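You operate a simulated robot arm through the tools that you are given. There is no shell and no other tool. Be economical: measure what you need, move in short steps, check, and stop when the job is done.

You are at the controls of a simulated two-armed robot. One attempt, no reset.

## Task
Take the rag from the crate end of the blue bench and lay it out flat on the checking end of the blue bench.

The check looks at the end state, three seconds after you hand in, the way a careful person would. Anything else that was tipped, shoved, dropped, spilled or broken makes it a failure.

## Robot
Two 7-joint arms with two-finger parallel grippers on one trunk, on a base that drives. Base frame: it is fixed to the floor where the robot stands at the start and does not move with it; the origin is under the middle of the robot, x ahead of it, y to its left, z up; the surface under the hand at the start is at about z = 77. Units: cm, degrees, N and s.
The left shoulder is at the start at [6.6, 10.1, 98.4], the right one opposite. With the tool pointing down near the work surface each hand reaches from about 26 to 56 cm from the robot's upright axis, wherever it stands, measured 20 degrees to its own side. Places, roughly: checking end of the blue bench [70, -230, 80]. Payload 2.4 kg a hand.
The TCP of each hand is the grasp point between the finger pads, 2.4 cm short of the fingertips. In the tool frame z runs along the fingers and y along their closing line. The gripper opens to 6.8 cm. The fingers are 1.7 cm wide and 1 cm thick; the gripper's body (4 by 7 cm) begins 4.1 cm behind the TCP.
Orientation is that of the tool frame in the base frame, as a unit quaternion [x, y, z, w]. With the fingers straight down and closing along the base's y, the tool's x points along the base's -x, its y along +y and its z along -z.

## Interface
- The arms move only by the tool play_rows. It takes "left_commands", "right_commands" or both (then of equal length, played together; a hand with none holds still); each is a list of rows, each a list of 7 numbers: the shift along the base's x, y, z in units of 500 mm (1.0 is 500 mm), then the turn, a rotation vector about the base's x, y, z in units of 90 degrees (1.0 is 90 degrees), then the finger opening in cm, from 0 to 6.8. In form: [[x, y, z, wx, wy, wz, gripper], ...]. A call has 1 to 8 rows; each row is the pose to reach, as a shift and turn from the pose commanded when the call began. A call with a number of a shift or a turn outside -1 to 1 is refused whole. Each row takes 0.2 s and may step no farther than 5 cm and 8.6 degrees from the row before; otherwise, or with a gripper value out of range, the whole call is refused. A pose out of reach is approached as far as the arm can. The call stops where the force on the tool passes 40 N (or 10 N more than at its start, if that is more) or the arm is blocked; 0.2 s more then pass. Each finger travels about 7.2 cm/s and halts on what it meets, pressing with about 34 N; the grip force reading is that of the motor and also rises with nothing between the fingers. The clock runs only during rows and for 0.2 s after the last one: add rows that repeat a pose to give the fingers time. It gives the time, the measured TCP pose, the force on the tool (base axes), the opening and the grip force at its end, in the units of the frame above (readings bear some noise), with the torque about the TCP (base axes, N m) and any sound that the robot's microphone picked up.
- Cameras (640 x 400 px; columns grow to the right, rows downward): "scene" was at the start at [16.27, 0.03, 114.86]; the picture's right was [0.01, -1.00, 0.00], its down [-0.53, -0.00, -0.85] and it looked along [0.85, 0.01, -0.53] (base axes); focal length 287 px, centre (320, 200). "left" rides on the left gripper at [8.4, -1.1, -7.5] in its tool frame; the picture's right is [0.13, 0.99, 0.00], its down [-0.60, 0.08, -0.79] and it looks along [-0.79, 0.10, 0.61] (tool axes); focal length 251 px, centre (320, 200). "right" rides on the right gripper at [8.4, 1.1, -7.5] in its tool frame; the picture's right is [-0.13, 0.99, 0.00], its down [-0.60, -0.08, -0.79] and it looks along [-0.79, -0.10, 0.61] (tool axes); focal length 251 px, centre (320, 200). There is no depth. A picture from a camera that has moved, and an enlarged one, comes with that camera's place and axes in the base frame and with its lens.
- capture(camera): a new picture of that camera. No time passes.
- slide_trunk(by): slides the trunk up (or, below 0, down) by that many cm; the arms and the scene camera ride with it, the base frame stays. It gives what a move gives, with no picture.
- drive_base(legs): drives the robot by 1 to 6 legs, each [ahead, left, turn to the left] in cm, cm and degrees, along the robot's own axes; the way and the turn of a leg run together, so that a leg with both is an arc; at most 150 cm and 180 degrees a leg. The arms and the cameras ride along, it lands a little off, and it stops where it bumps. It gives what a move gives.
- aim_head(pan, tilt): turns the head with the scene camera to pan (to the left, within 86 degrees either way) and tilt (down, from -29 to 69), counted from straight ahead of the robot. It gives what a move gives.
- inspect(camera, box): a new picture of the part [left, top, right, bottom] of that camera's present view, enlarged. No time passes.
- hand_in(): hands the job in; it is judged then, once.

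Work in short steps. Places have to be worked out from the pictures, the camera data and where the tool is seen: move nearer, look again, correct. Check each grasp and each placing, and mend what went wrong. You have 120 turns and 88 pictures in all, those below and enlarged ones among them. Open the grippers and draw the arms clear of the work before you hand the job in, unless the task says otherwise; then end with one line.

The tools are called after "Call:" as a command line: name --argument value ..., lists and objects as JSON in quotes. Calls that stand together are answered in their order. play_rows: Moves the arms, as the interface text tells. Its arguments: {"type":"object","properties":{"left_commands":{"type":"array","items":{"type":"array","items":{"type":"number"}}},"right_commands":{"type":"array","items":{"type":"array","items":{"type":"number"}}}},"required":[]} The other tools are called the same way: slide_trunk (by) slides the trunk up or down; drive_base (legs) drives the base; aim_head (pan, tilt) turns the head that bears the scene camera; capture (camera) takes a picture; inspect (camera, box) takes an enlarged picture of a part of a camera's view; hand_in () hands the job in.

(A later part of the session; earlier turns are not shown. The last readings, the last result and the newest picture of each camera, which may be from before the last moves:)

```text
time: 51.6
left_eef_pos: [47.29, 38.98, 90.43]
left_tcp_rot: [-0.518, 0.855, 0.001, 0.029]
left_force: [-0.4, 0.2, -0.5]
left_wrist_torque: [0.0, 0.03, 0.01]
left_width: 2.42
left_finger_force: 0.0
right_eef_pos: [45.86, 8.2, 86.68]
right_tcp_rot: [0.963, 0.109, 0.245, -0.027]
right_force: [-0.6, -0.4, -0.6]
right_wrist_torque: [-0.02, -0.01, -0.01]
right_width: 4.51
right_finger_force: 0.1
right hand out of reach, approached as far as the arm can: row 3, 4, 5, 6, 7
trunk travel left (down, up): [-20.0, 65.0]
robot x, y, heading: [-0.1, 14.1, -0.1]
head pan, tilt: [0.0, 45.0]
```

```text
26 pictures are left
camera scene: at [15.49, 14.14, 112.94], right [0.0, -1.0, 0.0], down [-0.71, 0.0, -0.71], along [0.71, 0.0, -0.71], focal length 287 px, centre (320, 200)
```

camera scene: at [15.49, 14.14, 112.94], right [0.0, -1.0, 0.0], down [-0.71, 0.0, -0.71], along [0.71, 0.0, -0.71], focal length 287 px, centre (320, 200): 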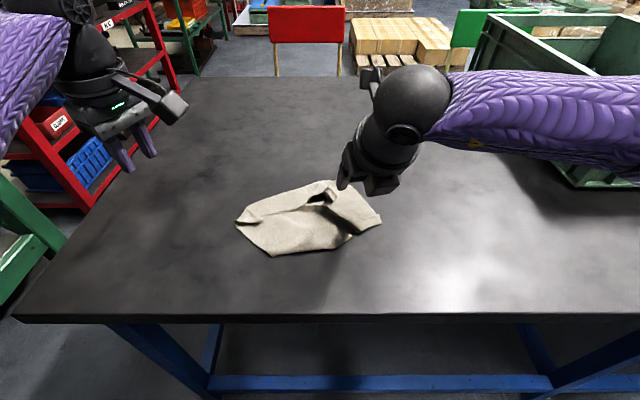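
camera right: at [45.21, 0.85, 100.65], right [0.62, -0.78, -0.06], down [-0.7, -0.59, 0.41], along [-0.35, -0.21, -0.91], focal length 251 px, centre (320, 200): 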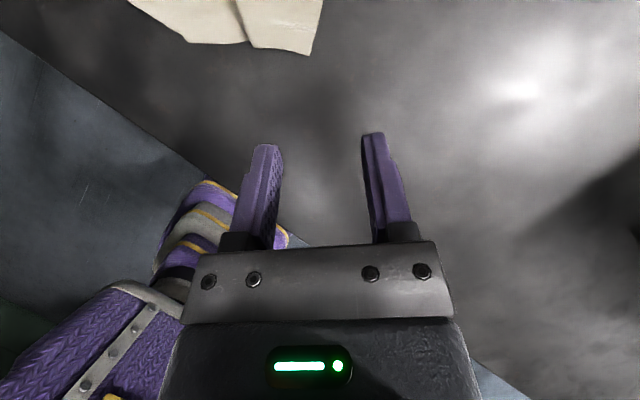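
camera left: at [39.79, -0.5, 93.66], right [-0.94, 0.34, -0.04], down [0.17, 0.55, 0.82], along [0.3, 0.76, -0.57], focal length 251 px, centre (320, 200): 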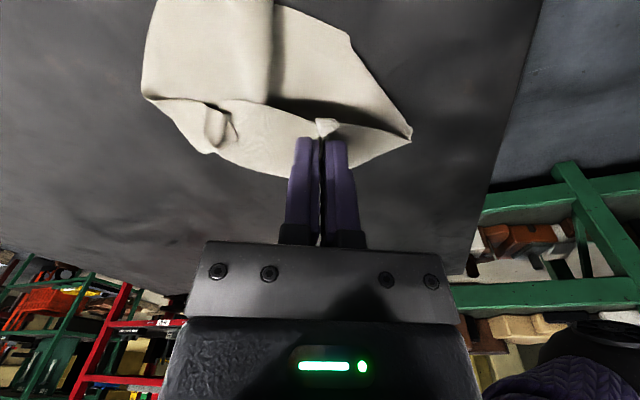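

The right hand is at its limit, about 4 cm short. Driving the base 2 cm ahead and 4 cm left puts it right over the tab.

Call:
drive_base --legs '[[2, 4, 0]]'

Call:
capture --camera "scene"

```text
time: 52.5
left_eef_pos: [49.25, 42.93, 90.35]
left_tcp_rot: [-0.519, 0.854, 0.0, 0.029]
left_force: [-0.2, 0.5, 0.2]
left_wrist_torque: [-0.02, -0.01, 0.04]
left_width: 2.46
left_finger_force: 0.1
right_eef_pos: [48.0, 12.23, 86.74]
right_tcp_rot: [0.963, 0.11, 0.246, -0.028]
right_force: [0.9, 0.9, -0.7]
right_wrist_torque: [-0.01, -0.02, 0.01]
right_width: 4.49
right_finger_force: 0.0
trunk travel left (down, up): [-20.0, 65.0]
robot x, y, heading: [1.98, 18.29, -0.1]
head pan, tilt: [0.0, 45.0]
```

```text
25 pictures are left
camera scene: at [17.52, 18.17, 112.94], right [0.0, -1.0, 0.0], down [-0.71, 0.0, -0.71], along [0.71, 0.0, -0.71], focal length 287 px, centre (320, 200)
```

scene: 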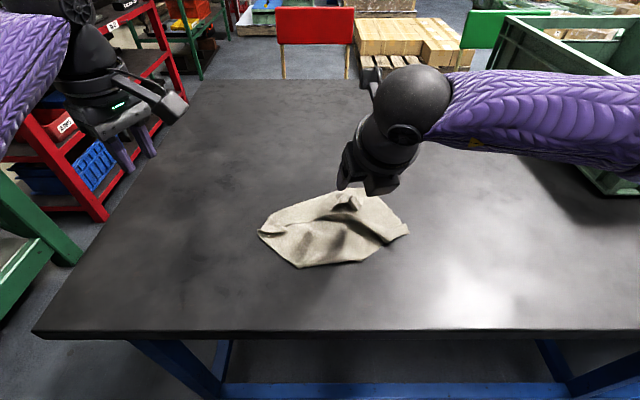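

The right fingers are lined up over the tab. Descending around it and checking before closing.

Call:
play_rows --right_commands '[[0.01, 0, -0.05, 0, 0, 0, 4.5], [0.02, 0, -0.1, 0, 0, 0, 4.5], [0.028, 0, -0.132, 0, 0, 0, 4.5], [0.028, 0, -0.132, 0, 0, 0, 4.5]]'

Call:
inspect --camera "scene" --box '[240, 140, 430, 280]'

Call:
capture --camera "right"

```text
time: 53.5
left_eef_pos: [49.27, 43.11, 90.51]
left_tcp_rot: [-0.519, 0.854, 0.001, 0.03]
left_force: [1.2, 0.3, 0.5]
left_wrist_torque: [0.01, -0.01, -0.01]
left_width: 2.41
left_finger_force: 0.0
right_eef_pos: [48.54, 10.71, 80.65]
right_tcp_rot: [0.963, 0.109, 0.246, -0.027]
right_force: [0.7, 0.5, 0.0]
right_wrist_torque: [0.02, 0.02, -0.01]
right_width: 4.51
right_finger_force: 0.0
right hand out of reach, approached as far as the arm can: row 1, 2, 3, 4
trunk travel left (down, up): [-20.0, 65.0]
robot x, y, heading: [2.08, 18.19, -0.2]
head pan, tilt: [0.0, 45.0]
```

```text
2.86 times, centred on (335, 210) of scene
camera zoom: at [17.52, 18.16, 112.94], right [0.0, -1.0, 0.0], down [-0.71, 0.0, -0.71], along [0.71, 0.0, -0.71], focal length 819 px, centre (277, 171)
```

zoom: 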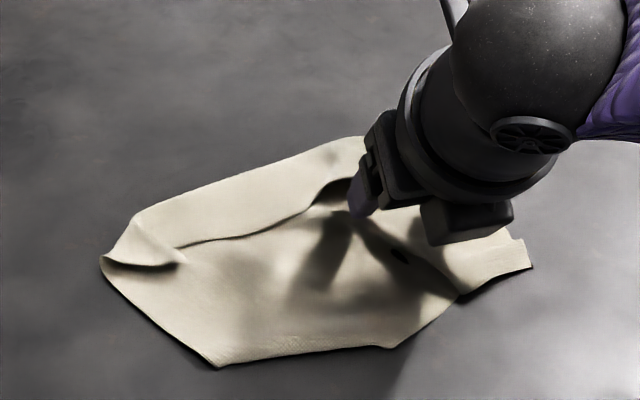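

```text
23 pictures are left
camera right: at [52.31, 10.5, 91.2], right [0.11, -0.99, -0.06], down [-0.9, -0.13, 0.41], along [-0.41, 0.01, -0.91], focal length 251 px, centre (320, 200)
```

right: 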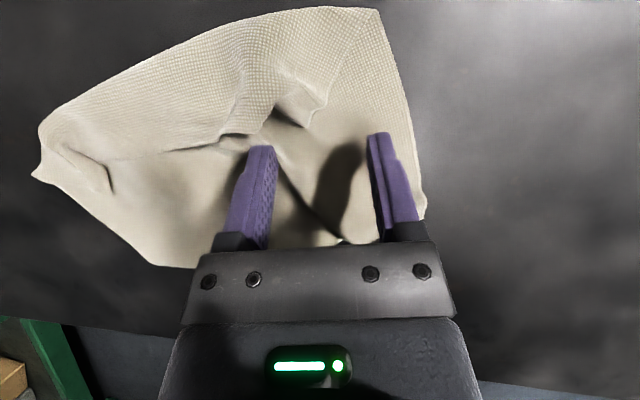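

The right camera shows the tab just ahead of the fingertips: I need about 2.5 cm further +x and 1 cm +y. The base can supply that.

Call:
drive_base --legs '[[2.5, 1.3, 0]]'

Call:
capture --camera "right"

```text
time: 54.3
left_eef_pos: [51.89, 44.4, 90.42]
left_tcp_rot: [-0.519, 0.854, 0.001, 0.029]
left_force: [0.3, 0.0, -0.6]
left_wrist_torque: [-0.01, -0.04, 0.02]
left_width: 2.36
left_finger_force: 0.0
right_eef_pos: [50.97, 11.84, 80.67]
right_tcp_rot: [0.962, 0.11, 0.247, -0.028]
right_force: [-0.1, -0.2, 0.5]
right_wrist_torque: [-0.01, -0.05, -0.01]
right_width: 4.48
right_finger_force: 0.1
trunk travel left (down, up): [-20.0, 65.0]
robot x, y, heading: [4.58, 19.64, -0.3]
head pan, tilt: [0.0, 45.0]
```

```text
22 pictures are left
camera right: at [54.82, 11.86, 91.22], right [0.11, -0.99, -0.06], down [-0.9, -0.13, 0.41], along [-0.41, 0.01, -0.91], focal length 251 px, centre (320, 200)
```

right: 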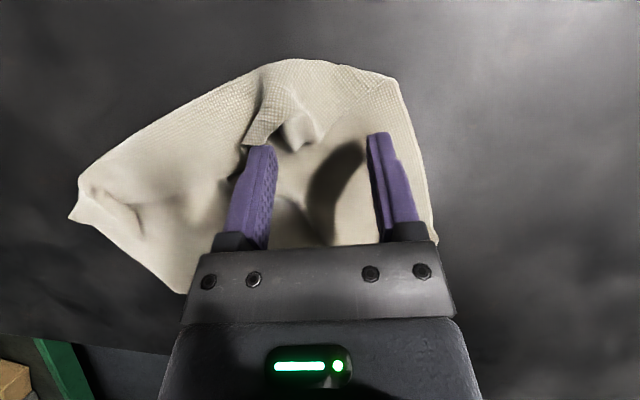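

The tab is partly between the fingers, with the strip's edge at the left fingertip. Raising, moving 2 cm further, then lowering over it.

Call:
play_rows --right_commands '[[0, 0, 0.03, 0, 0, 0, 5], [0, 0, 0.05, 0, 0, 0, 5], [0, 0, 0.05, 0, 0, 0, 5]]'

Call:
drive_base --legs '[[2.2, 0.7, 0]]'

Call:
play_rows --right_commands '[[0, 0, -0.03, 0, 0, 0, 5], [0, 0, -0.05, 0, 0, 0, 5], [0, 0, -0.062, 0, 0, 0, 5], [0, 0, -0.066, 0, 0, 0, 5]]'

Call:
capture --camera "right"

```text
time: 55.1
left_eef_pos: [51.69, 44.34, 90.58]
left_tcp_rot: [-0.518, 0.855, -0.001, 0.029]
left_force: [-0.4, -0.1, 0.5]
left_wrist_torque: [-0.03, 0.01, -0.04]
left_width: 2.4
left_finger_force: 0.0
right_eef_pos: [50.88, 11.93, 83.12]
right_tcp_rot: [0.962, 0.11, 0.247, -0.028]
right_force: [-0.3, 0.4, -0.2]
right_wrist_torque: [0.01, -0.01, -0.02]
right_width: 5.02
right_finger_force: 0.0
trunk travel left (down, up): [-20.0, 65.0]
robot x, y, heading: [4.62, 19.51, -0.1]
head pan, tilt: [0.0, 45.0]
```

```text
time: 55.9
left_eef_pos: [54.03, 45.11, 90.46]
left_tcp_rot: [-0.52, 0.854, 0.001, 0.03]
left_force: [0.2, -0.2, 0.6]
left_wrist_torque: [0.02, 0.0, 0.02]
left_width: 2.39
left_finger_force: 0.1
right_eef_pos: [53.05, 12.56, 83.04]
right_tcp_rot: [0.963, 0.11, 0.245, -0.028]
right_force: [-0.3, -0.6, -1.0]
right_wrist_torque: [0.0, 0.0, 0.0]
right_width: 5.0
right_finger_force: 0.0
trunk travel left (down, up): [-20.0, 65.0]
robot x, y, heading: [6.88, 20.24, -0.2]
head pan, tilt: [0.0, 45.0]
```

```text
time: 56.9
left_eef_pos: [54.03, 45.05, 90.35]
left_tcp_rot: [-0.52, 0.854, 0.0, 0.029]
left_force: [0.2, 0.5, 0.1]
left_wrist_torque: [0.01, 0.02, 0.0]
left_width: 2.41
left_finger_force: 0.1
right_eef_pos: [53.07, 12.34, 79.8]
right_tcp_rot: [0.963, 0.109, 0.246, -0.028]
right_force: [-0.3, 0.4, -0.1]
right_wrist_torque: [0.03, -0.01, 0.02]
right_width: 5.0
right_finger_force: 0.1
trunk travel left (down, up): [-20.0, 65.0]
robot x, y, heading: [6.68, 20.18, -0.0]
head pan, tilt: [0.0, 45.0]
```

```text
21 pictures are left
camera right: at [56.92, 12.33, 90.46], right [0.11, -0.99, -0.06], down [-0.9, -0.13, 0.41], along [-0.41, 0.01, -0.91], focal length 251 px, centre (320, 200)
```

right: 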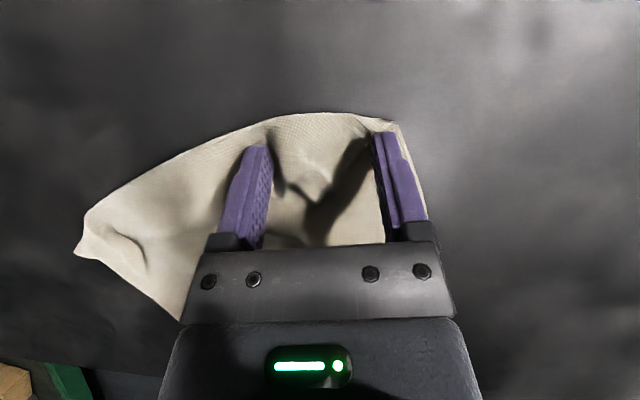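

The tab is now between the fingers. Closing on it, then a small lift to test.

Call:
play_rows --right_commands '[[0, 0, -0.002, 0, 0, 0, 3], [0, 0, -0.002, 0, 0, 0, 1], [0, 0, -0.002, 0, 0, 0, 0], [0, 0, -0.002, 0, 0, 0, 0], [0, 0, 0.01, 0, 0, 0, 0], [-0.01, 0, 0.05, 0, 0, 0, 0], [-0.02, 0, 0.1, 0, 0, 0, 0], [-0.02, 0, 0.1, 0, 0, 0, 0]]'

Call:
capture --camera "right"

```text
time: 58.7
left_eef_pos: [54.01, 45.2, 90.45]
left_tcp_rot: [-0.519, 0.854, 0.0, 0.029]
left_force: [0.0, -0.4, 0.7]
left_wrist_torque: [-0.04, -0.01, 0.02]
left_width: 2.42
left_finger_force: 0.1
right_eef_pos: [52.24, 12.67, 84.88]
right_tcp_rot: [0.963, 0.109, 0.246, -0.029]
right_force: [0.5, -0.2, -0.2]
right_wrist_torque: [0.02, -0.01, 0.01]
right_width: 0.23
right_finger_force: 27.0
right hand out of reach, approached as far as the arm can: row 1, 2, 3, 4
trunk travel left (down, up): [-20.0, 65.0]
robot x, y, heading: [6.84, 20.18, -0.2]
head pan, tilt: [0.0, 45.0]
```

```text
20 pictures are left
camera right: at [56.03, 12.56, 95.37], right [0.11, -0.99, -0.06], down [-0.9, -0.13, 0.41], along [-0.41, 0.01, -0.91], focal length 251 px, centre (320, 200)
```

right: 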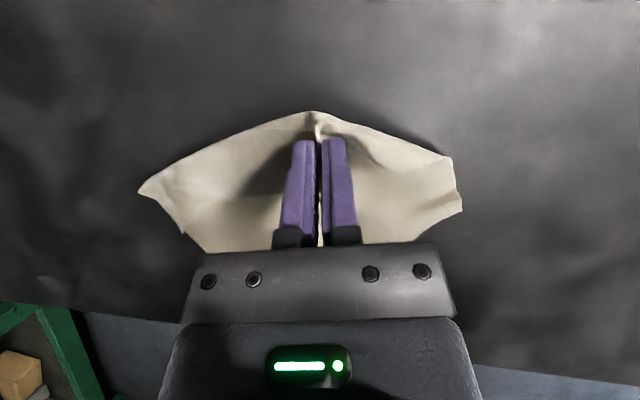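

A is firmly held and the rag tents up. Looking at X's tab from the scene camera for the left hand.

Call:
inspect --camera "scene" --box '[230, 140, 430, 300]'

```text
2.50 times, centred on (330, 220) of scene
camera zoom: at [22.26, 20.18, 112.94], right [0.0, -1.0, 0.0], down [-0.71, 0.0, -0.71], along [0.71, 0.0, -0.71], focal length 717 px, centre (295, 150)
```

zoom: 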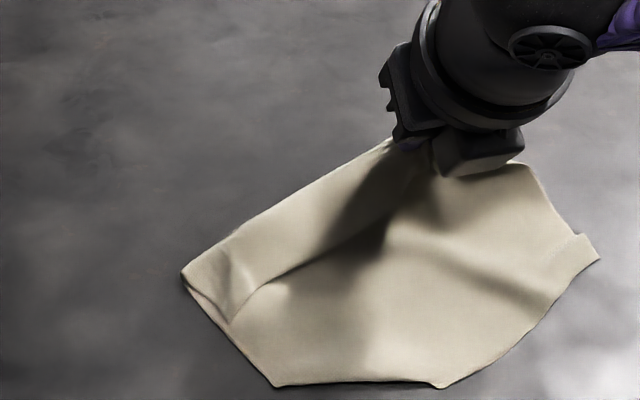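

X's corner now lies at about (43.9, 23.9), interior toward +x. Bringing the left hand over it, closing along y.

Call:
play_rows --left_commands '[[-0.02, -0.053, -0.005, 0, 0, -0.0875, 2.2], [-0.039, -0.107, -0.01, 0, 0, -0.175, 2.2], [-0.059, -0.16, -0.02, 0, 0, -0.2625, 2.2], [-0.078, -0.213, -0.03, 0, 0, -0.35, 2.2], [-0.098, -0.266, -0.045, 0, 0, -0.4375, 2.2], [-0.117, -0.32, -0.06, 0, 0, -0.525, 2.2], [-0.137, -0.373, -0.08, 0, 0, -0.6125, 2.2], [-0.156, -0.426, -0.11, 0, 0, -0.7, 2.2]]'

Call:
capture --camera "left"

```text
time: 60.5
left_eef_pos: [46.15, 23.93, 84.82]
left_tcp_rot: [0.005, 1.0, -0.016, 0.025]
left_force: [-0.2, -1.0, 0.8]
left_wrist_torque: [0.01, 0.01, 0.0]
left_width: 2.21
left_finger_force: 0.0
right_eef_pos: [52.15, 12.75, 84.66]
right_tcp_rot: [0.963, 0.11, 0.245, -0.027]
right_force: [0.0, -0.5, -0.4]
right_wrist_torque: [-0.02, -0.04, 0.0]
right_width: 0.23
right_finger_force: 26.7
trunk travel left (down, up): [-20.0, 65.0]
robot x, y, heading: [6.94, 19.94, 0.2]
head pan, tilt: [0.0, 45.0]
```

```text
18 pictures are left
camera left: at [37.46, 23.07, 91.97], right [-0.12, 0.99, -0.04], down [0.56, 0.1, 0.82], along [0.82, 0.08, -0.57], focal length 251 px, centre (320, 200)
```

left: 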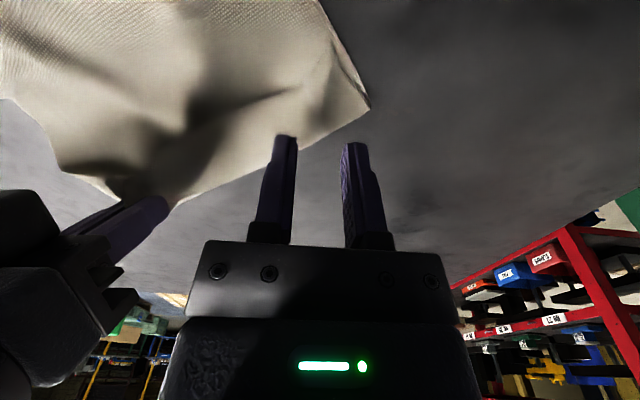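

The fold corner is at (46.9, 26.9) and X near (43.5, 24), matching the plan. Lowering, pinching and lifting the left slightly.

Call:
play_rows --left_commands '[[0.004, 0, -0.06, 0, 0, 0, 2.2], [0.004, 0, -0.09, 0, 0, 0, 2.2], [0.004, 0, -0.103, 0, 0, 0, 2.2], [0.004, 0, -0.107, 0, 0, 0, 2.2], [0.004, 0, -0.109, 0, 0, 0, 1.2], [0.004, 0, -0.109, 0, 0, 0, 0], [0.004, 0, -0.109, 0, 0, 0, 0], [0.004, 0, -0.109, 0, 0, 0, 0]]'

Call:
play_rows --left_commands '[[0, 0, 0.02, 0, 0, 0, 0], [0, 0, 0.06, 0, 0, 0, 0], [0, 0.01, 0.11, 0, 0, 0, 0], [0, 0.02, 0.11, 0, 0, 0, 0]]'

Call:
capture --camera "left"

```text
time: 62.3
left_eef_pos: [46.38, 23.87, 79.6]
left_tcp_rot: [0.004, 0.999, -0.016, 0.028]
left_force: [4.5, 0.9, 29.0]
left_wrist_torque: [0.17, 0.04, -0.03]
left_width: 0.18
left_finger_force: 25.6
right_eef_pos: [52.05, 12.81, 84.84]
right_tcp_rot: [0.963, 0.11, 0.246, -0.028]
right_force: [-1.7, 2.2, -0.7]
right_wrist_torque: [0.09, 0.04, 0.03]
right_width: 0.23
right_finger_force: 26.0
trunk travel left (down, up): [-20.0, 65.0]
robot x, y, heading: [6.79, 20.21, -0.1]
head pan, tilt: [0.0, 45.0]
```

```text
time: 63.3
left_eef_pos: [46.43, 24.72, 84.96]
left_tcp_rot: [0.004, 1.0, -0.016, 0.025]
left_force: [0.1, -2.3, 0.2]
left_wrist_torque: [-0.02, -0.01, 0.03]
left_width: 0.2
left_finger_force: 25.8
right_eef_pos: [52.14, 12.68, 84.66]
right_tcp_rot: [0.963, 0.11, 0.246, -0.028]
right_force: [-1.4, 1.3, -0.1]
right_wrist_torque: [0.05, -0.01, 0.03]
right_width: 0.22
right_finger_force: 26.6
trunk travel left (down, up): [-20.0, 65.0]
robot x, y, heading: [6.96, 20.3, 0.0]
head pan, tilt: [0.0, 45.0]
```

```text
17 pictures are left
camera left: at [37.72, 23.92, 92.09], right [-0.12, 0.99, -0.04], down [0.56, 0.1, 0.82], along [0.82, 0.08, -0.57], focal length 251 px, centre (320, 200)
```

left: 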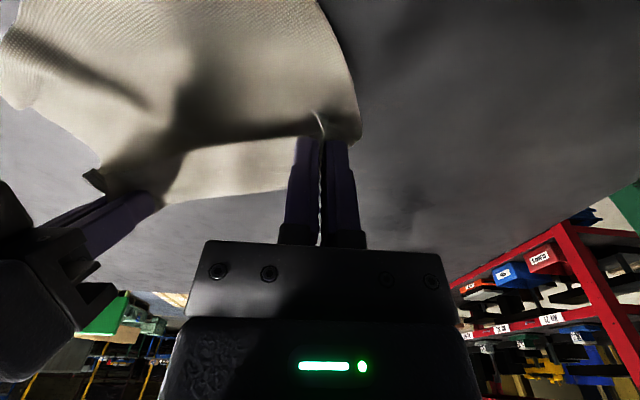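

Both hands hold with slight tension between them. Lifting using the trunk so the arms keep their shape.

Call:
slide_trunk --by 24

Call:
capture --camera "scene"

```text
time: 65.8
left_eef_pos: [46.48, 24.67, 108.91]
left_tcp_rot: [0.003, 1.0, -0.014, 0.025]
left_force: [2.0, -3.7, 1.2]
left_wrist_torque: [-0.05, -0.01, -0.02]
left_width: 0.19
left_finger_force: 26.3
right_eef_pos: [51.53, 12.57, 111.15]
right_tcp_rot: [0.956, 0.11, 0.272, -0.026]
right_force: [-0.7, 2.3, -0.5]
right_wrist_torque: [0.06, 0.05, 0.01]
right_width: 0.23
right_finger_force: 26.6
trunk travel left (down, up): [-44.0, 41.0]
robot x, y, heading: [6.65, 20.55, -0.2]
head pan, tilt: [0.0, 45.0]
```

```text
16 pictures are left
camera scene: at [17.69, 20.18, 137.22], right [0.0, -1.0, 0.0], down [-0.71, 0.0, -0.71], along [0.71, 0.0, -0.71], focal length 287 px, centre (320, 200)
```

scene: 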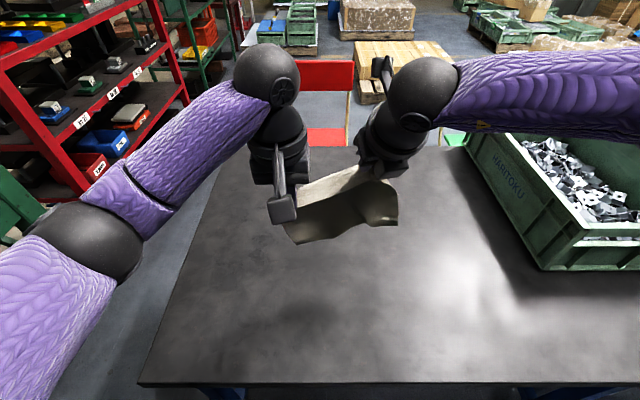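

The rag hangs broadly between both hands. Zooming to check for a doubled strip.

Call:
inspect --camera "scene" --box '[255, 130, 425, 260]'

```text
3.08 times, centred on (340, 195) of scene
camera zoom: at [17.69, 20.18, 137.22], right [0.0, -1.0, 0.0], down [-0.71, 0.0, -0.71], along [0.71, 0.0, -0.71], focal length 882 px, centre (258, 215)
```

zoom: 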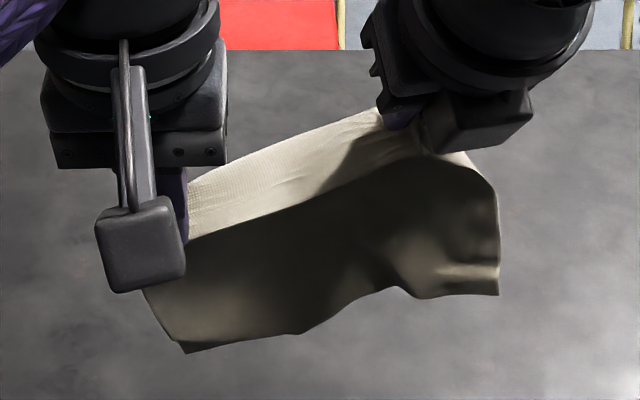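

The hang looks shorter than the full rag, so I check from the left wrist camera which layers are held.

Call:
capture --camera "left"

Call:
capture --camera "right"

```text
14 pictures are left
camera left: at [37.68, 23.97, 116.07], right [-0.12, 0.99, -0.04], down [0.56, 0.1, 0.82], along [0.82, 0.08, -0.57], focal length 251 px, centre (320, 200)
```

left: 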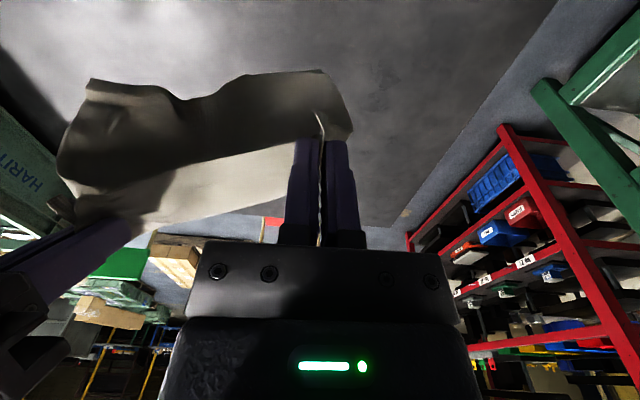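

```text
13 pictures are left
camera right: at [54.74, 12.45, 121.94], right [0.12, -0.99, -0.06], down [-0.93, -0.13, 0.36], along [-0.36, 0.01, -0.93], focal length 251 px, centre (320, 200)
```

right: 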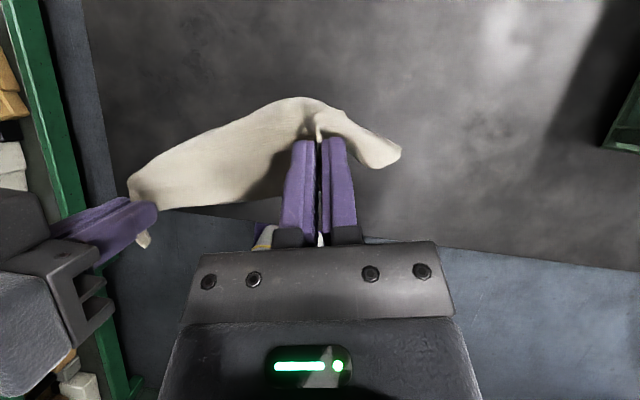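

Piecing the views together: the fingers clamp the X–A edge with the cloth extending +x and then hanging as a single layer; that is the hold I wanted. Now backing off from the bench and driving right to the checking end, then looking.

Call:
drive_base --legs '[[-45, 0, 0], [0, -125, 0], [0, -120, 0]]'

Call:
capture --camera "scene"

```text
time: 80.2
left_eef_pos: [1.81, -221.27, 109.04]
left_tcp_rot: [-0.007, 1.0, -0.014, 0.026]
left_force: [1.7, -1.9, 0.0]
left_wrist_torque: [-0.06, -0.05, -0.01]
left_width: 0.2
left_finger_force: 26.4
right_eef_pos: [7.1, -233.21, 111.13]
right_tcp_rot: [0.954, 0.122, 0.272, -0.029]
right_force: [-0.5, 3.1, -0.7]
right_wrist_torque: [0.04, 0.02, 0.02]
right_width: 0.27
right_finger_force: 26.1
trunk travel left (down, up): [-44.0, 41.0]
robot x, y, heading: [-37.6, -226.64, 1.2]
head pan, tilt: [0.0, 45.0]
```

```text
12 pictures are left
camera scene: at [-26.89, -226.35, 137.22], right [0.02, -1.0, 0.0], down [-0.71, -0.01, -0.71], along [0.71, 0.01, -0.71], focal length 287 px, centre (320, 200)
```

scene: 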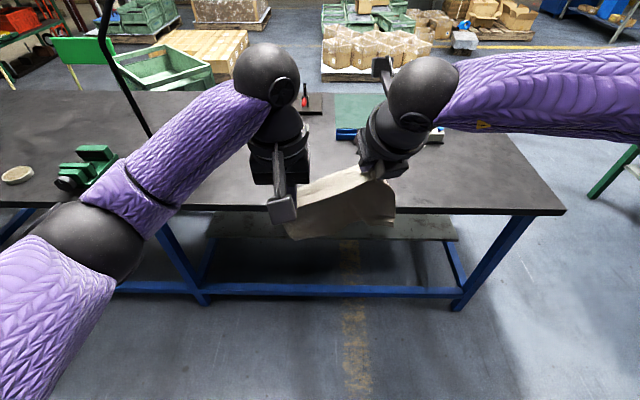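

The free area spans about x 31–66, y −205…−275; items stand on the far half. Zooming in on those items to know their near boundary.

Call:
inspect --camera "scene" --box '[270, 80, 470, 200]'

```text
3.20 times, centred on (370, 140) of scene
camera zoom: at [-26.89, -226.35, 137.22], right [0.02, -1.0, 0.0], down [-0.71, -0.01, -0.71], along [0.71, 0.01, -0.71], focal length 917 px, centre (160, 392)
```

zoom: 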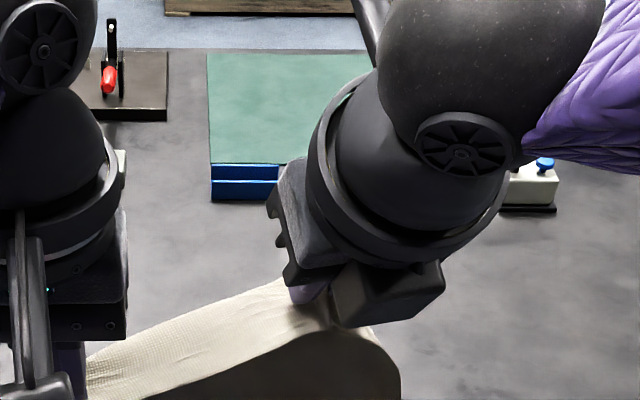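

Far items begin at x≈65, so I'll lay the rag at x ≈ 40–58. First squaring the held edge: left hand +6 cm in x, right hand level with it.

Call:
play_rows --left_commands '[[0.03, 0, 0, 0, 0, 0, 0], [0.06, 0, 0, 0, 0, 0, 0], [0.09, 0, 0, 0, 0, 0, 0], [0.12, 0, 0, 0, 0, 0, 0], [0.12, 0, 0, 0, 0, 0, 0]]' --right_commands '[[0.003, -0.006, -0.01, 0, 0, 0, 0], [0.006, -0.013, -0.02, 0, 0, 0, 0], [0.01, -0.02, -0.03, 0, 0, 0, 0], [0.014, -0.026, -0.04, 0, 0, 0, 0], [0.014, -0.026, -0.04, 0, 0, 0, 0]]'

Call:
drive_base --legs '[[43.5, -1, -1.2]]'

```text
time: 81.4
left_eef_pos: [7.75, -221.2, 108.87]
left_tcp_rot: [-0.006, 1.0, -0.016, 0.026]
left_force: [0.0, -6.1, 0.6]
left_wrist_torque: [-0.13, 0.01, -0.07]
left_width: 0.18
left_finger_force: 26.0
right_eef_pos: [7.73, -234.48, 109.15]
right_tcp_rot: [0.954, 0.122, 0.272, -0.03]
right_force: [1.1, 6.6, -0.3]
right_wrist_torque: [0.17, 0.04, 0.04]
right_width: 0.23
right_finger_force: 26.1
trunk travel left (down, up): [-44.0, 41.0]
robot x, y, heading: [-37.7, -226.82, 1.3]
head pan, tilt: [0.0, 45.0]
```

```text
time: 84.1
left_eef_pos: [51.92, -222.7, 109.02]
left_tcp_rot: [0.003, 1.0, -0.015, 0.026]
left_force: [0.0, -7.9, 0.1]
left_wrist_torque: [-0.15, 0.01, -0.09]
left_width: 0.19
left_finger_force: 26.6
right_eef_pos: [51.45, -236.01, 109.16]
right_tcp_rot: [0.956, 0.111, 0.272, -0.026]
right_force: [0.9, 6.4, 0.4]
right_wrist_torque: [0.2, 0.0, 0.01]
right_width: 0.25
right_finger_force: 27.0
trunk travel left (down, up): [-44.0, 41.0]
robot x, y, heading: [6.32, -227.12, 0.1]
head pan, tilt: [0.0, 45.0]
```

Squared up; easing tension slightly, and lowering with the trunk by 15 cm, then looking.

Call:
play_rows --left_commands '[[0, -0.004, 0, 0, 0, 0, 0], [0, -0.004, 0, 0, 0, 0, 0]]'

Call:
slide_trunk --by -15

Call:
capture --camera "scene"

```text
time: 84.7
left_eef_pos: [51.83, -222.88, 108.86]
left_tcp_rot: [0.004, 1.0, -0.015, 0.025]
left_force: [0.3, -3.0, 0.4]
left_wrist_torque: [-0.09, 0.0, -0.05]
left_width: 0.18
left_finger_force: 26.0
right_eef_pos: [51.48, -236.03, 109.0]
right_tcp_rot: [0.955, 0.112, 0.273, -0.026]
right_force: [0.2, 3.5, -0.3]
right_wrist_torque: [0.08, -0.02, 0.03]
right_width: 0.23
right_finger_force: 26.8
trunk travel left (down, up): [-44.0, 41.0]
robot x, y, heading: [6.7, -226.79, -0.4]
head pan, tilt: [0.0, 45.0]
```

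```text
time: 86.5
left_eef_pos: [51.84, -223.05, 94.04]
left_tcp_rot: [0.004, 1.0, -0.015, 0.026]
left_force: [-0.1, -3.7, -0.7]
left_wrist_torque: [-0.05, 0.02, -0.08]
left_width: 0.19
left_finger_force: 26.3
right_eef_pos: [51.45, -236.09, 94.29]
right_tcp_rot: [0.955, 0.111, 0.272, -0.026]
right_force: [0.2, 3.6, 0.0]
right_wrist_torque: [0.07, -0.03, 0.01]
right_width: 0.21
right_finger_force: 26.4
trunk travel left (down, up): [-29.0, 56.0]
robot x, y, heading: [6.23, -226.8, -0.0]
head pan, tilt: [0.0, 45.0]
```

```text
10 pictures are left
camera scene: at [19.51, -227.16, 122.1], right [0.0, -1.0, 0.0], down [-0.71, 0.0, -0.71], along [0.71, 0.0, -0.71], focal length 287 px, centre (320, 200)
```

scene: 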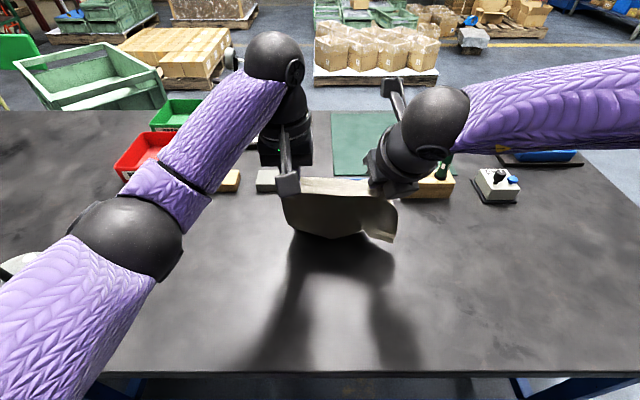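

Clear area below, items far enough. Lowering 6 cm with the trunk so the hem touches, then drawing both hands back and down in an arc.

Call:
slide_trunk --by -6

Call:
play_rows --left_commands '[[-0.05, 0, 0, 0, 0, 0, 0], [-0.1, 0, -0.01, 0, 0, 0, 0], [-0.14, 0, -0.024, 0, 0, 0, 0], [-0.18, 0, -0.05, 0, 0, 0, 0], [-0.214, 0, -0.084, 0, 0, 0, 0], [-0.234, 0, -0.12, 0, 0, 0, 0], [-0.246, 0, -0.15, 0, 0, 0, 0], [-0.25, 0, -0.16, 0, 0, 0, 0]]' --right_commands '[[-0.05, 0, 0, 0, 0, 0, 0], [-0.1, 0, -0.01, 0, 0, 0, 0], [-0.14, 0, -0.024, 0, 0, 0, 0], [-0.18, 0, -0.05, 0, 0, 0, 0], [-0.214, 0, -0.084, 0, 0, 0, 0], [-0.234, 0, -0.12, 0, 0, 0, 0], [-0.246, 0, -0.15, 0, 0, 0, 0], [-0.25, 0, -0.16, 0, 0, 0, 0]]'

Call:
capture --camera "scene"

```text
time: 87.5
left_eef_pos: [51.83, -222.95, 87.97]
left_tcp_rot: [0.003, 1.0, -0.015, 0.024]
left_force: [-0.6, -4.3, 0.2]
left_wrist_torque: [-0.11, 0.02, -0.07]
left_width: 0.16
left_finger_force: 26.5
right_eef_pos: [51.57, -236.03, 88.31]
right_tcp_rot: [0.955, 0.11, 0.273, -0.026]
right_force: [0.3, 3.6, -0.2]
right_wrist_torque: [0.11, 0.0, 0.04]
right_width: 0.24
right_finger_force: 26.3
trunk travel left (down, up): [-23.0, 61.9]
robot x, y, heading: [6.26, -227.26, -0.1]
head pan, tilt: [0.0, 45.0]
```

```text
time: 89.2
left_eef_pos: [39.35, -222.87, 79.88]
left_tcp_rot: [0.004, 1.0, -0.015, 0.025]
left_force: [-0.1, -3.2, 0.7]
left_wrist_torque: [-0.07, 0.02, -0.04]
left_width: 0.21
left_finger_force: 26.3
right_eef_pos: [39.05, -235.9, 80.15]
right_tcp_rot: [0.955, 0.11, 0.273, -0.026]
right_force: [0.7, 3.5, -0.2]
right_wrist_torque: [0.1, 0.0, 0.03]
right_width: 0.25
right_finger_force: 26.4
trunk travel left (down, up): [-23.0, 61.9]
robot x, y, heading: [6.04, -227.16, 0.1]
head pan, tilt: [0.0, 45.0]
```

```text
9 pictures are left
camera scene: at [20.89, -227.16, 116.0], right [0.0, -1.0, 0.0], down [-0.71, 0.0, -0.71], along [0.71, 0.0, -0.71], focal length 287 px, centre (320, 200)
```

scene: 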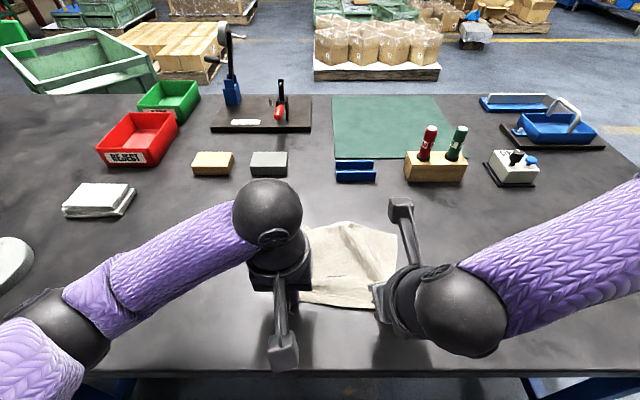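

The rag is laid out with slight wrinkles. Drawing both hands back 1.5 cm to take up slack, lowering to contact, then opening the fingers slowly.

Call:
play_rows --left_commands '[[-0.01, 0.004, 0, 0, 0, 0, 0], [-0.02, 0.008, 0, 0, 0, 0, 0], [-0.03, 0.008, -0.002, 0, 0, 0, 0], [-0.03, 0.006, -0.006, 0, 0, 0, 0], [-0.03, 0.006, -0.006, 0, 0, 0, 0.8], [-0.03, 0.006, -0.006, 0, 0, 0, 1.6], [-0.03, 0.006, -0.006, 0, 0, 0, 2.4], [-0.03, 0.006, -0.006, 0, 0, 0, 3]]' --right_commands '[[-0.01, -0.004, 0, 0, 0, 0, 0], [-0.02, -0.008, 0, 0, 0, 0, 0], [-0.03, -0.008, -0.01, 0, 0, 0, 0], [-0.03, -0.006, -0.019, 0, 0, 0, 0], [-0.03, -0.006, -0.019, 0, 0, 0, 0.8], [-0.03, -0.006, -0.019, 0, 0, 0, 1.6], [-0.03, -0.006, -0.019, 0, 0, 0, 2.4], [-0.03, -0.006, -0.019, 0, 0, 0, 3]]'

Call:
play_rows --left_commands '[[0, 0, 0.02, 0, 0, 0, 3.4], [0, 0, 0.08, 0, 0, 0, 3.4], [0, 0, 0.16, 0, 0, 0, 3.4], [0, 0.06, 0.2, 0, 0, 0, 3.4], [0, 0.14, 0.22, 0, 0, 0, 3.4], [0, 0.22, 0.24, 0, 0, 0, 3.4]]' --right_commands '[[-0.01, 0, 0.02, 0, 0, 0, 3.4], [-0.04, 0, 0.08, 0, 0, 0, 3.4], [-0.07, 0, 0.15, 0, 0, 0, 3.4], [-0.07, -0.06, 0.2, 0, 0, 0, 3.4], [-0.07, -0.14, 0.22, 0, 0, 0, 3.4], [-0.07, -0.22, 0.24, 0, 0, 0, 3.4]]'

Call:
inspect --camera "scene" --box '[240, 200, 440, 325]'

```text
time: 90.3
left_eef_pos: [37.77, -222.4, 79.68]
left_tcp_rot: [0.002, 1.0, -0.013, 0.025]
left_force: [-0.1, -0.5, 0.1]
left_wrist_torque: [-0.01, 0.0, -0.05]
left_width: 0.8
left_finger_force: 0.1
right_eef_pos: [37.82, -236.21, 79.49]
right_tcp_rot: [0.953, 0.11, 0.281, -0.025]
right_force: [-1.3, -0.3, 22.6]
right_wrist_torque: [0.1, -0.06, 0.01]
right_width: 0.74
right_finger_force: 0.0
trunk travel left (down, up): [-23.0, 61.9]
robot x, y, heading: [6.54, -227.41, -0.1]
head pan, tilt: [0.0, 45.0]
stopped in row 5 (right hand): the force on the tool passed its limit at 43 N (the readings are from after the stop); the commanded pose is now the measured one
```

```text
time: 91.7
left_eef_pos: [37.65, -211.47, 91.61]
left_tcp_rot: [0.002, 1.0, -0.013, 0.026]
left_force: [0.7, 0.9, 0.4]
left_wrist_torque: [-0.01, 0.01, 0.0]
left_width: 3.42
left_finger_force: 0.1
right_eef_pos: [37.93, -249.08, 92.45]
right_tcp_rot: [0.954, 0.111, 0.277, -0.024]
right_force: [0.3, -0.3, -0.5]
right_wrist_torque: [0.04, -0.02, 0.03]
right_width: 3.37
right_finger_force: 0.1
right hand out of reach, approached as far as the arm can: row 1, 2, 3, 4, 5, 6
trunk travel left (down, up): [-23.0, 61.9]
robot x, y, heading: [6.08, -227.02, -0.0]
head pan, tilt: [0.0, 45.0]
```

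```text
3.20 times, centred on (340, 262) of scene
camera zoom: at [20.88, -227.18, 116.0], right [0.0, -1.0, 0.0], down [-0.71, 0.0, -0.71], along [0.71, 0.0, -0.71], focal length 917 px, centre (256, 0)
```

zoom: 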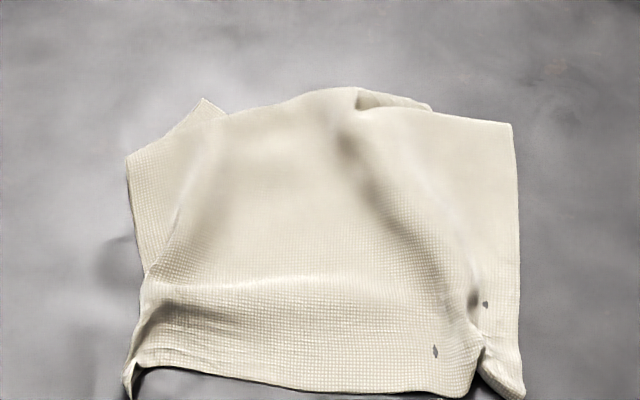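

It is nearly flat, but about 15 cm deep instead of ~20: the far hem is tucked under (I lowered too far before drawing back). I'll regrasp the same two ridges where I let go, lift, and relay with the hem trailing.

Call:
play_rows --left_commands '[[0, -0.075, 0, 0, 0, 0, 2.8], [0, -0.15, 0, 0, 0, 0, 2.8], [0.004, -0.219, -0.02, 0, 0, 0, 2.8], [0.006, -0.219, -0.11, 0, 0, 0, 2.8], [0.006, -0.219, -0.2, 0, 0, 0, 2.8], [0.006, -0.219, -0.232, 0, 0, 0, 2.8], [0.006, -0.219, -0.239, 0, 0, 0, 2.8], [0.006, -0.219, -0.241, 0, 0, 0, 2.8]]' --right_commands '[[0, 0.085, 0, 0, 0, 0, 2.8], [0, 0.17, 0, 0, 0, 0, 2.8], [0.004, 0.252, -0.02, 0, 0, 0, 2.8], [0.008, 0.252, -0.11, 0, 0, 0, 2.8], [0.008, 0.252, -0.2, 0, 0, 0, 2.8], [0.008, 0.252, -0.245, 0, 0, 0, 2.8], [0.008, 0.252, -0.256, 0, 0, 0, 2.8], [0.008, 0.252, -0.258, 0, 0, 0, 2.8]]'

Call:
inspect --camera "scene" --box '[240, 200, 440, 325]'

```text
time: 93.5
left_eef_pos: [38.21, -222.38, 79.61]
left_tcp_rot: [0.002, 1.0, -0.012, 0.026]
left_force: [-0.3, -0.1, 0.5]
left_wrist_torque: [0.01, -0.01, 0.04]
left_width: 2.77
left_finger_force: 0.1
right_eef_pos: [38.63, -236.49, 79.6]
right_tcp_rot: [0.954, 0.11, 0.277, -0.025]
right_force: [-0.4, 0.5, -0.3]
right_wrist_torque: [-0.01, 0.01, 0.04]
right_width: 2.79
right_finger_force: 0.1
right hand out of reach, approached as far as the arm can: row 1, 2, 3, 4, 5
trunk travel left (down, up): [-23.0, 61.9]
robot x, y, heading: [6.41, -227.15, -0.3]
head pan, tilt: [0.0, 45.0]
```

```text
3.20 times, centred on (340, 262) of scene
camera zoom: at [20.89, -227.16, 116.0], right [0.0, -1.0, 0.0], down [-0.71, 0.0, -0.71], along [0.71, 0.0, -0.71], focal length 917 px, centre (256, 0)
```

zoom: 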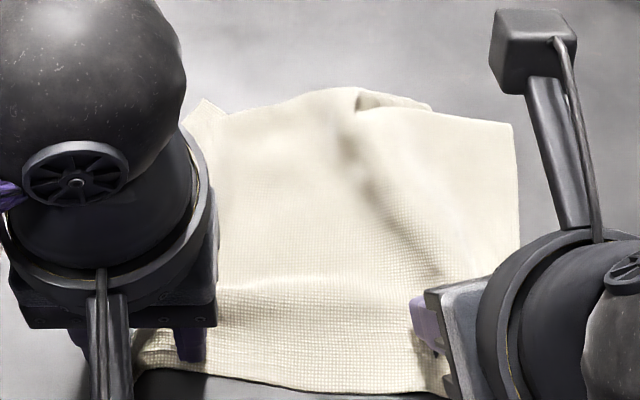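

Both hands straddle the ridges. Pressing slightly, closing, and testing the grip.

Call:
play_rows --left_commands '[[0, 0, -0.003, 0, 0, 0, 2.8], [0, 0, -0.003, 0, 0, 0, 1.5], [0, 0, -0.003, 0, 0, 0, 0], [0, 0, -0.003, 0, 0, 0, 0], [0, 0, -0.003, 0, 0, 0, 0], [0, -0.004, 0.01, 0, 0, 0, 0], [0, -0.004, 0.03, 0, 0, 0, 0], [0, -0.004, 0.03, 0, 0, 0, 0]]' --right_commands '[[0, 0, -0.003, 0, 0, 0, 2.8], [0, 0, -0.004, 0, 0, 0, 1.5], [0, 0, -0.004, 0, 0, 0, 0], [0, 0, -0.004, 0, 0, 0, 0], [0, 0, -0.004, 0, 0, 0, 0], [0, 0.004, 0.01, 0, 0, 0, 0], [0, 0.004, 0.03, 0, 0, 0, 0], [0, 0.004, 0.03, 0, 0, 0, 0]]'

```text
time: 95.3
left_eef_pos: [38.19, -222.78, 81.23]
left_tcp_rot: [0.002, 1.0, -0.012, 0.025]
left_force: [-0.2, -4.6, 0.0]
left_wrist_torque: [-0.14, 0.0, -0.04]
left_width: 0.26
left_finger_force: 26.4
right_eef_pos: [38.53, -236.41, 81.15]
right_tcp_rot: [0.954, 0.11, 0.277, -0.025]
right_force: [-0.4, 5.3, 1.2]
right_wrist_torque: [0.09, 0.01, 0.01]
right_width: 0.16
right_finger_force: 25.5
trunk travel left (down, up): [-23.0, 61.9]
robot x, y, heading: [6.44, -227.03, -0.4]
head pan, tilt: [0.0, 45.0]
```

Both grips hold with tension. Lifting 18 cm with the trunk, moving hands forward 13 cm, and looking at the hang.

Call:
slide_trunk --by 18

Call:
play_rows --left_commands '[[0.05, 0, 0.02, 0, 0, 0, 0], [0.1, 0, 0.04, 0, 0, 0, 0], [0.15, 0, 0.06, 0, 0, 0, 0], [0.2, 0, 0.08, 0, 0, 0, 0], [0.25, 0, 0.1, 0, 0, 0, 0], [0.27, 0, 0.1, 0, 0, 0, 0], [0.27, 0, 0.1, 0, 0, 0, 0], [0.27, 0, 0.1, 0, 0, 0, 0]]' --right_commands '[[0.05, 0, 0.02, 0, 0, 0, 0], [0.1, 0, 0.04, 0, 0, 0, 0], [0.15, 0, 0.06, 0, 0, 0, 0], [0.2, 0, 0.08, 0, 0, 0, 0], [0.25, 0, 0.1, 0, 0, 0, 0], [0.265, 0, 0.1, 0, 0, 0, 0], [0.265, 0, 0.1, 0, 0, 0, 0], [0.265, 0, 0.1, 0, 0, 0, 0]]'

Call:
capture --camera "scene"

```text
time: 97.3
left_eef_pos: [38.21, -222.54, 99.18]
left_tcp_rot: [0.001, 1.0, -0.012, 0.025]
left_force: [0.7, -6.3, 0.3]
left_wrist_torque: [-0.1, -0.02, -0.07]
left_width: 0.2
left_finger_force: 27.0
right_eef_pos: [38.74, -236.35, 99.13]
right_tcp_rot: [0.954, 0.109, 0.277, -0.024]
right_force: [-0.1, 5.7, -0.3]
right_wrist_torque: [0.14, 0.0, 0.04]
right_width: 0.2
right_finger_force: 26.1
trunk travel left (down, up): [-41.0, 44.0]
robot x, y, heading: [6.12, -226.89, -0.1]
head pan, tilt: [0.0, 45.0]
```

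```text
time: 99.1
left_eef_pos: [51.78, -222.61, 104.08]
left_tcp_rot: [0.002, 1.0, -0.013, 0.026]
left_force: [-0.6, -7.1, 0.1]
left_wrist_torque: [-0.15, 0.0, -0.1]
left_width: 0.24
left_finger_force: 26.7
right_eef_pos: [52.06, -236.64, 104.2]
right_tcp_rot: [0.954, 0.109, 0.279, -0.025]
right_force: [0.3, 6.7, 0.8]
right_wrist_torque: [0.17, 0.02, 0.04]
right_width: 0.22
right_finger_force: 26.0
trunk travel left (down, up): [-41.0, 44.0]
robot x, y, heading: [6.25, -226.97, 0.1]
head pan, tilt: [0.0, 45.0]
```

```text
6 pictures are left
camera scene: at [17.47, -227.16, 134.21], right [0.0, -1.0, 0.0], down [-0.71, 0.0, -0.71], along [0.71, 0.0, -0.71], focal length 287 px, centre (320, 200)
```

scene: 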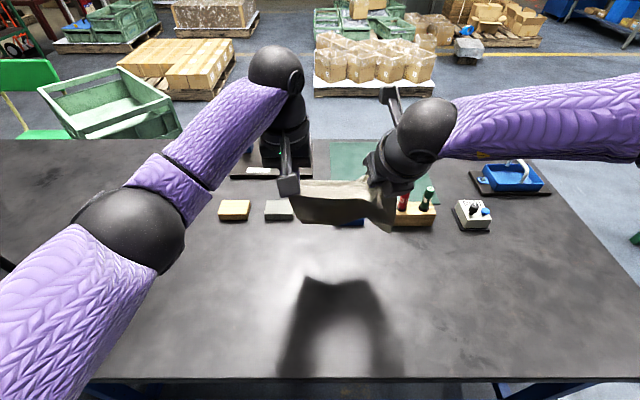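

The hang is now the full ~16 cm, hem around z≈87–89. Lowering 8.5 cm so the hem is just above the bench, then drawing back and down slowly so the hem trails outward.

Call:
slide_trunk --by -8.5

Call:
play_rows --left_commands '[[-0.03, 0, -0.014, 0, 0, 0, 0], [-0.06, 0, -0.026, 0, 0, 0, 0], [-0.09, 0, -0.04, 0, 0, 0, 0], [-0.12, 0, -0.056, 0, 0, 0, 0], [-0.15, 0, -0.074, 0, 0, 0, 0], [-0.18, 0, -0.098, 0, 0, 0, 0], [-0.204, 0, -0.124, 0, 0, 0, 0], [-0.224, 0, -0.15, 0, 0, 0, 0]]' --right_commands '[[-0.03, 0, -0.014, 0, 0, 0, 0], [-0.06, 0, -0.026, 0, 0, 0, 0], [-0.09, 0, -0.04, 0, 0, 0, 0], [-0.12, 0, -0.056, 0, 0, 0, 0], [-0.15, 0, -0.074, 0, 0, 0, 0], [-0.18, 0, -0.098, 0, 0, 0, 0], [-0.204, 0, -0.124, 0, 0, 0, 0], [-0.224, 0, -0.15, 0, 0, 0, 0]]'

Call:
play_rows --left_commands '[[-0.02, 0, -0.03, 0, 0, 0, 0], [-0.038, 0, -0.06, 0, 0, 0, 0], [-0.054, 0, -0.09, 0, 0, 0, 0], [-0.066, 0, -0.12, 0, 0, 0, 0], [-0.074, 0, -0.146, 0, 0, 0, 0], [-0.08, 0, -0.158, 0, 0, 0, 0], [-0.086, 0, -0.16, 0, 0, 0, 0]]' --right_commands '[[-0.02, 0, -0.03, 0, 0, 0, 0], [-0.038, 0, -0.06, 0, 0, 0, 0], [-0.054, 0, -0.09, 0, 0, 0, 0], [-0.066, 0, -0.12, 0, 0, 0, 0], [-0.074, 0, -0.146, 0, 0, 0, 0], [-0.08, 0, -0.158, 0, 0, 0, 0], [-0.086, 0, -0.16, 0, 0, 0, 0]]'

Call:
inspect --camera "scene" --box '[240, 190, 440, 325]'

```text
time: 100.3
left_eef_pos: [51.66, -222.6, 95.72]
left_tcp_rot: [0.002, 1.0, -0.012, 0.026]
left_force: [0.0, -3.7, -0.4]
left_wrist_torque: [-0.09, -0.01, -0.06]
left_width: 0.21
left_finger_force: 26.6
right_eef_pos: [51.88, -236.27, 95.77]
right_tcp_rot: [0.954, 0.11, 0.277, -0.025]
right_force: [0.5, 4.6, 0.2]
right_wrist_torque: [0.1, -0.03, 0.03]
right_width: 0.17
right_finger_force: 26.1
trunk travel left (down, up): [-32.5, 52.4]
robot x, y, heading: [6.16, -227.19, 0.1]
head pan, tilt: [0.0, 45.0]
```

```text
time: 102.1
left_eef_pos: [40.59, -222.66, 88.01]
left_tcp_rot: [0.002, 1.0, -0.013, 0.025]
left_force: [-0.3, -3.4, 0.4]
left_wrist_torque: [-0.11, 0.01, -0.01]
left_width: 0.24
left_finger_force: 26.4
right_eef_pos: [40.87, -236.08, 88.21]
right_tcp_rot: [0.954, 0.11, 0.278, -0.026]
right_force: [0.7, 3.8, -0.2]
right_wrist_torque: [0.08, -0.04, -0.01]
right_width: 0.18
right_finger_force: 25.7
trunk travel left (down, up): [-32.5, 52.4]
robot x, y, heading: [6.08, -226.83, -0.1]
head pan, tilt: [0.0, 45.0]
```

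```text
time: 103.3
left_eef_pos: [36.94, -222.86, 81.74]
left_tcp_rot: [0.006, 0.999, -0.023, 0.028]
left_force: [0.8, -26.9, 5.7]
left_wrist_torque: [-0.72, -0.08, -0.28]
left_width: 0.26
left_finger_force: 26.1
right_eef_pos: [37.44, -238.3, 84.8]
right_tcp_rot: [0.954, 0.114, 0.277, -0.032]
right_force: [-0.5, 26.5, -5.4]
right_wrist_torque: [0.6, 0.06, 0.23]
right_width: 0.22
right_finger_force: 27.1
right hand out of reach, approached as far as the arm can: row 1, 2, 3, 4, 5
trunk travel left (down, up): [-32.5, 52.4]
robot x, y, heading: [6.29, -227.16, -0.0]
head pan, tilt: [0.0, 45.0]
stopped in row 5 (left hand): the force on the tool passed its limit at 44 N (the readings are from after the stop); the commanded pose is now the measured one
```

```text
2.96 times, centred on (340, 258) of scene
camera zoom: at [18.82, -227.16, 125.64], right [0.0, -1.0, 0.0], down [-0.71, 0.0, -0.71], along [0.71, 0.0, -0.71], focal length 849 px, centre (261, 30)
```

zoom: 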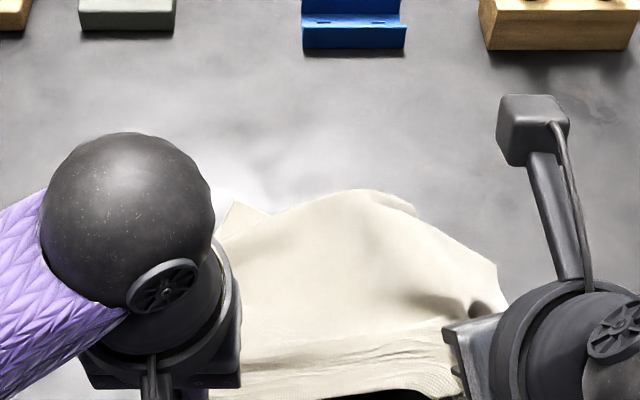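

The right arm ran out of low reach (trunk too high) and tension rose. Levelling the hands and easing tension, then finishing the descent with the trunk.

Call:
play_rows --left_commands '[[0, -0.005, 0.02, 0, 0, 0, 0], [0, -0.01, 0.045, 0, 0, 0, 0], [0, -0.01, 0.06, 0, 0, 0, 0]]' --right_commands '[[-0.003, 0.015, 0, 0, 0, 0, 0], [-0.006, 0.03, 0, 0, 0, 0, 0], [-0.008, 0.036, 0, 0, 0, 0, 0]]'

Call:
slide_trunk --by -4.6

```text
time: 104.1
left_eef_pos: [37.01, -223.17, 84.62]
left_tcp_rot: [0.003, 1.0, -0.016, 0.027]
left_force: [-0.1, -4.4, 1.0]
left_wrist_torque: [-0.08, 0.05, -0.07]
left_width: 0.23
left_finger_force: 26.7
right_eef_pos: [37.37, -237.58, 85.76]
right_tcp_rot: [0.954, 0.111, 0.277, -0.028]
right_force: [-0.1, 3.5, -0.5]
right_wrist_torque: [0.08, 0.06, 0.0]
right_width: 0.2
right_finger_force: 26.1
right hand out of reach, approached as far as the arm can: row 1, 2, 3
trunk travel left (down, up): [-32.5, 52.4]
robot x, y, heading: [6.35, -227.25, 0.1]
head pan, tilt: [0.0, 45.0]
```

```text
time: 105.0
left_eef_pos: [36.85, -223.21, 79.95]
left_tcp_rot: [0.004, 0.999, -0.017, 0.027]
left_force: [0.2, -3.1, -0.2]
left_wrist_torque: [-0.08, -0.02, 0.01]
left_width: 0.22
left_finger_force: 26.1
right_eef_pos: [37.41, -237.68, 81.21]
right_tcp_rot: [0.954, 0.113, 0.276, -0.03]
right_force: [0.4, 3.4, -0.6]
right_wrist_torque: [0.04, 0.01, 0.01]
right_width: 0.17
right_finger_force: 26.3
trunk travel left (down, up): [-27.9, 57.0]
robot x, y, heading: [6.42, -227.11, -0.5]
head pan, tilt: [0.0, 45.0]
```

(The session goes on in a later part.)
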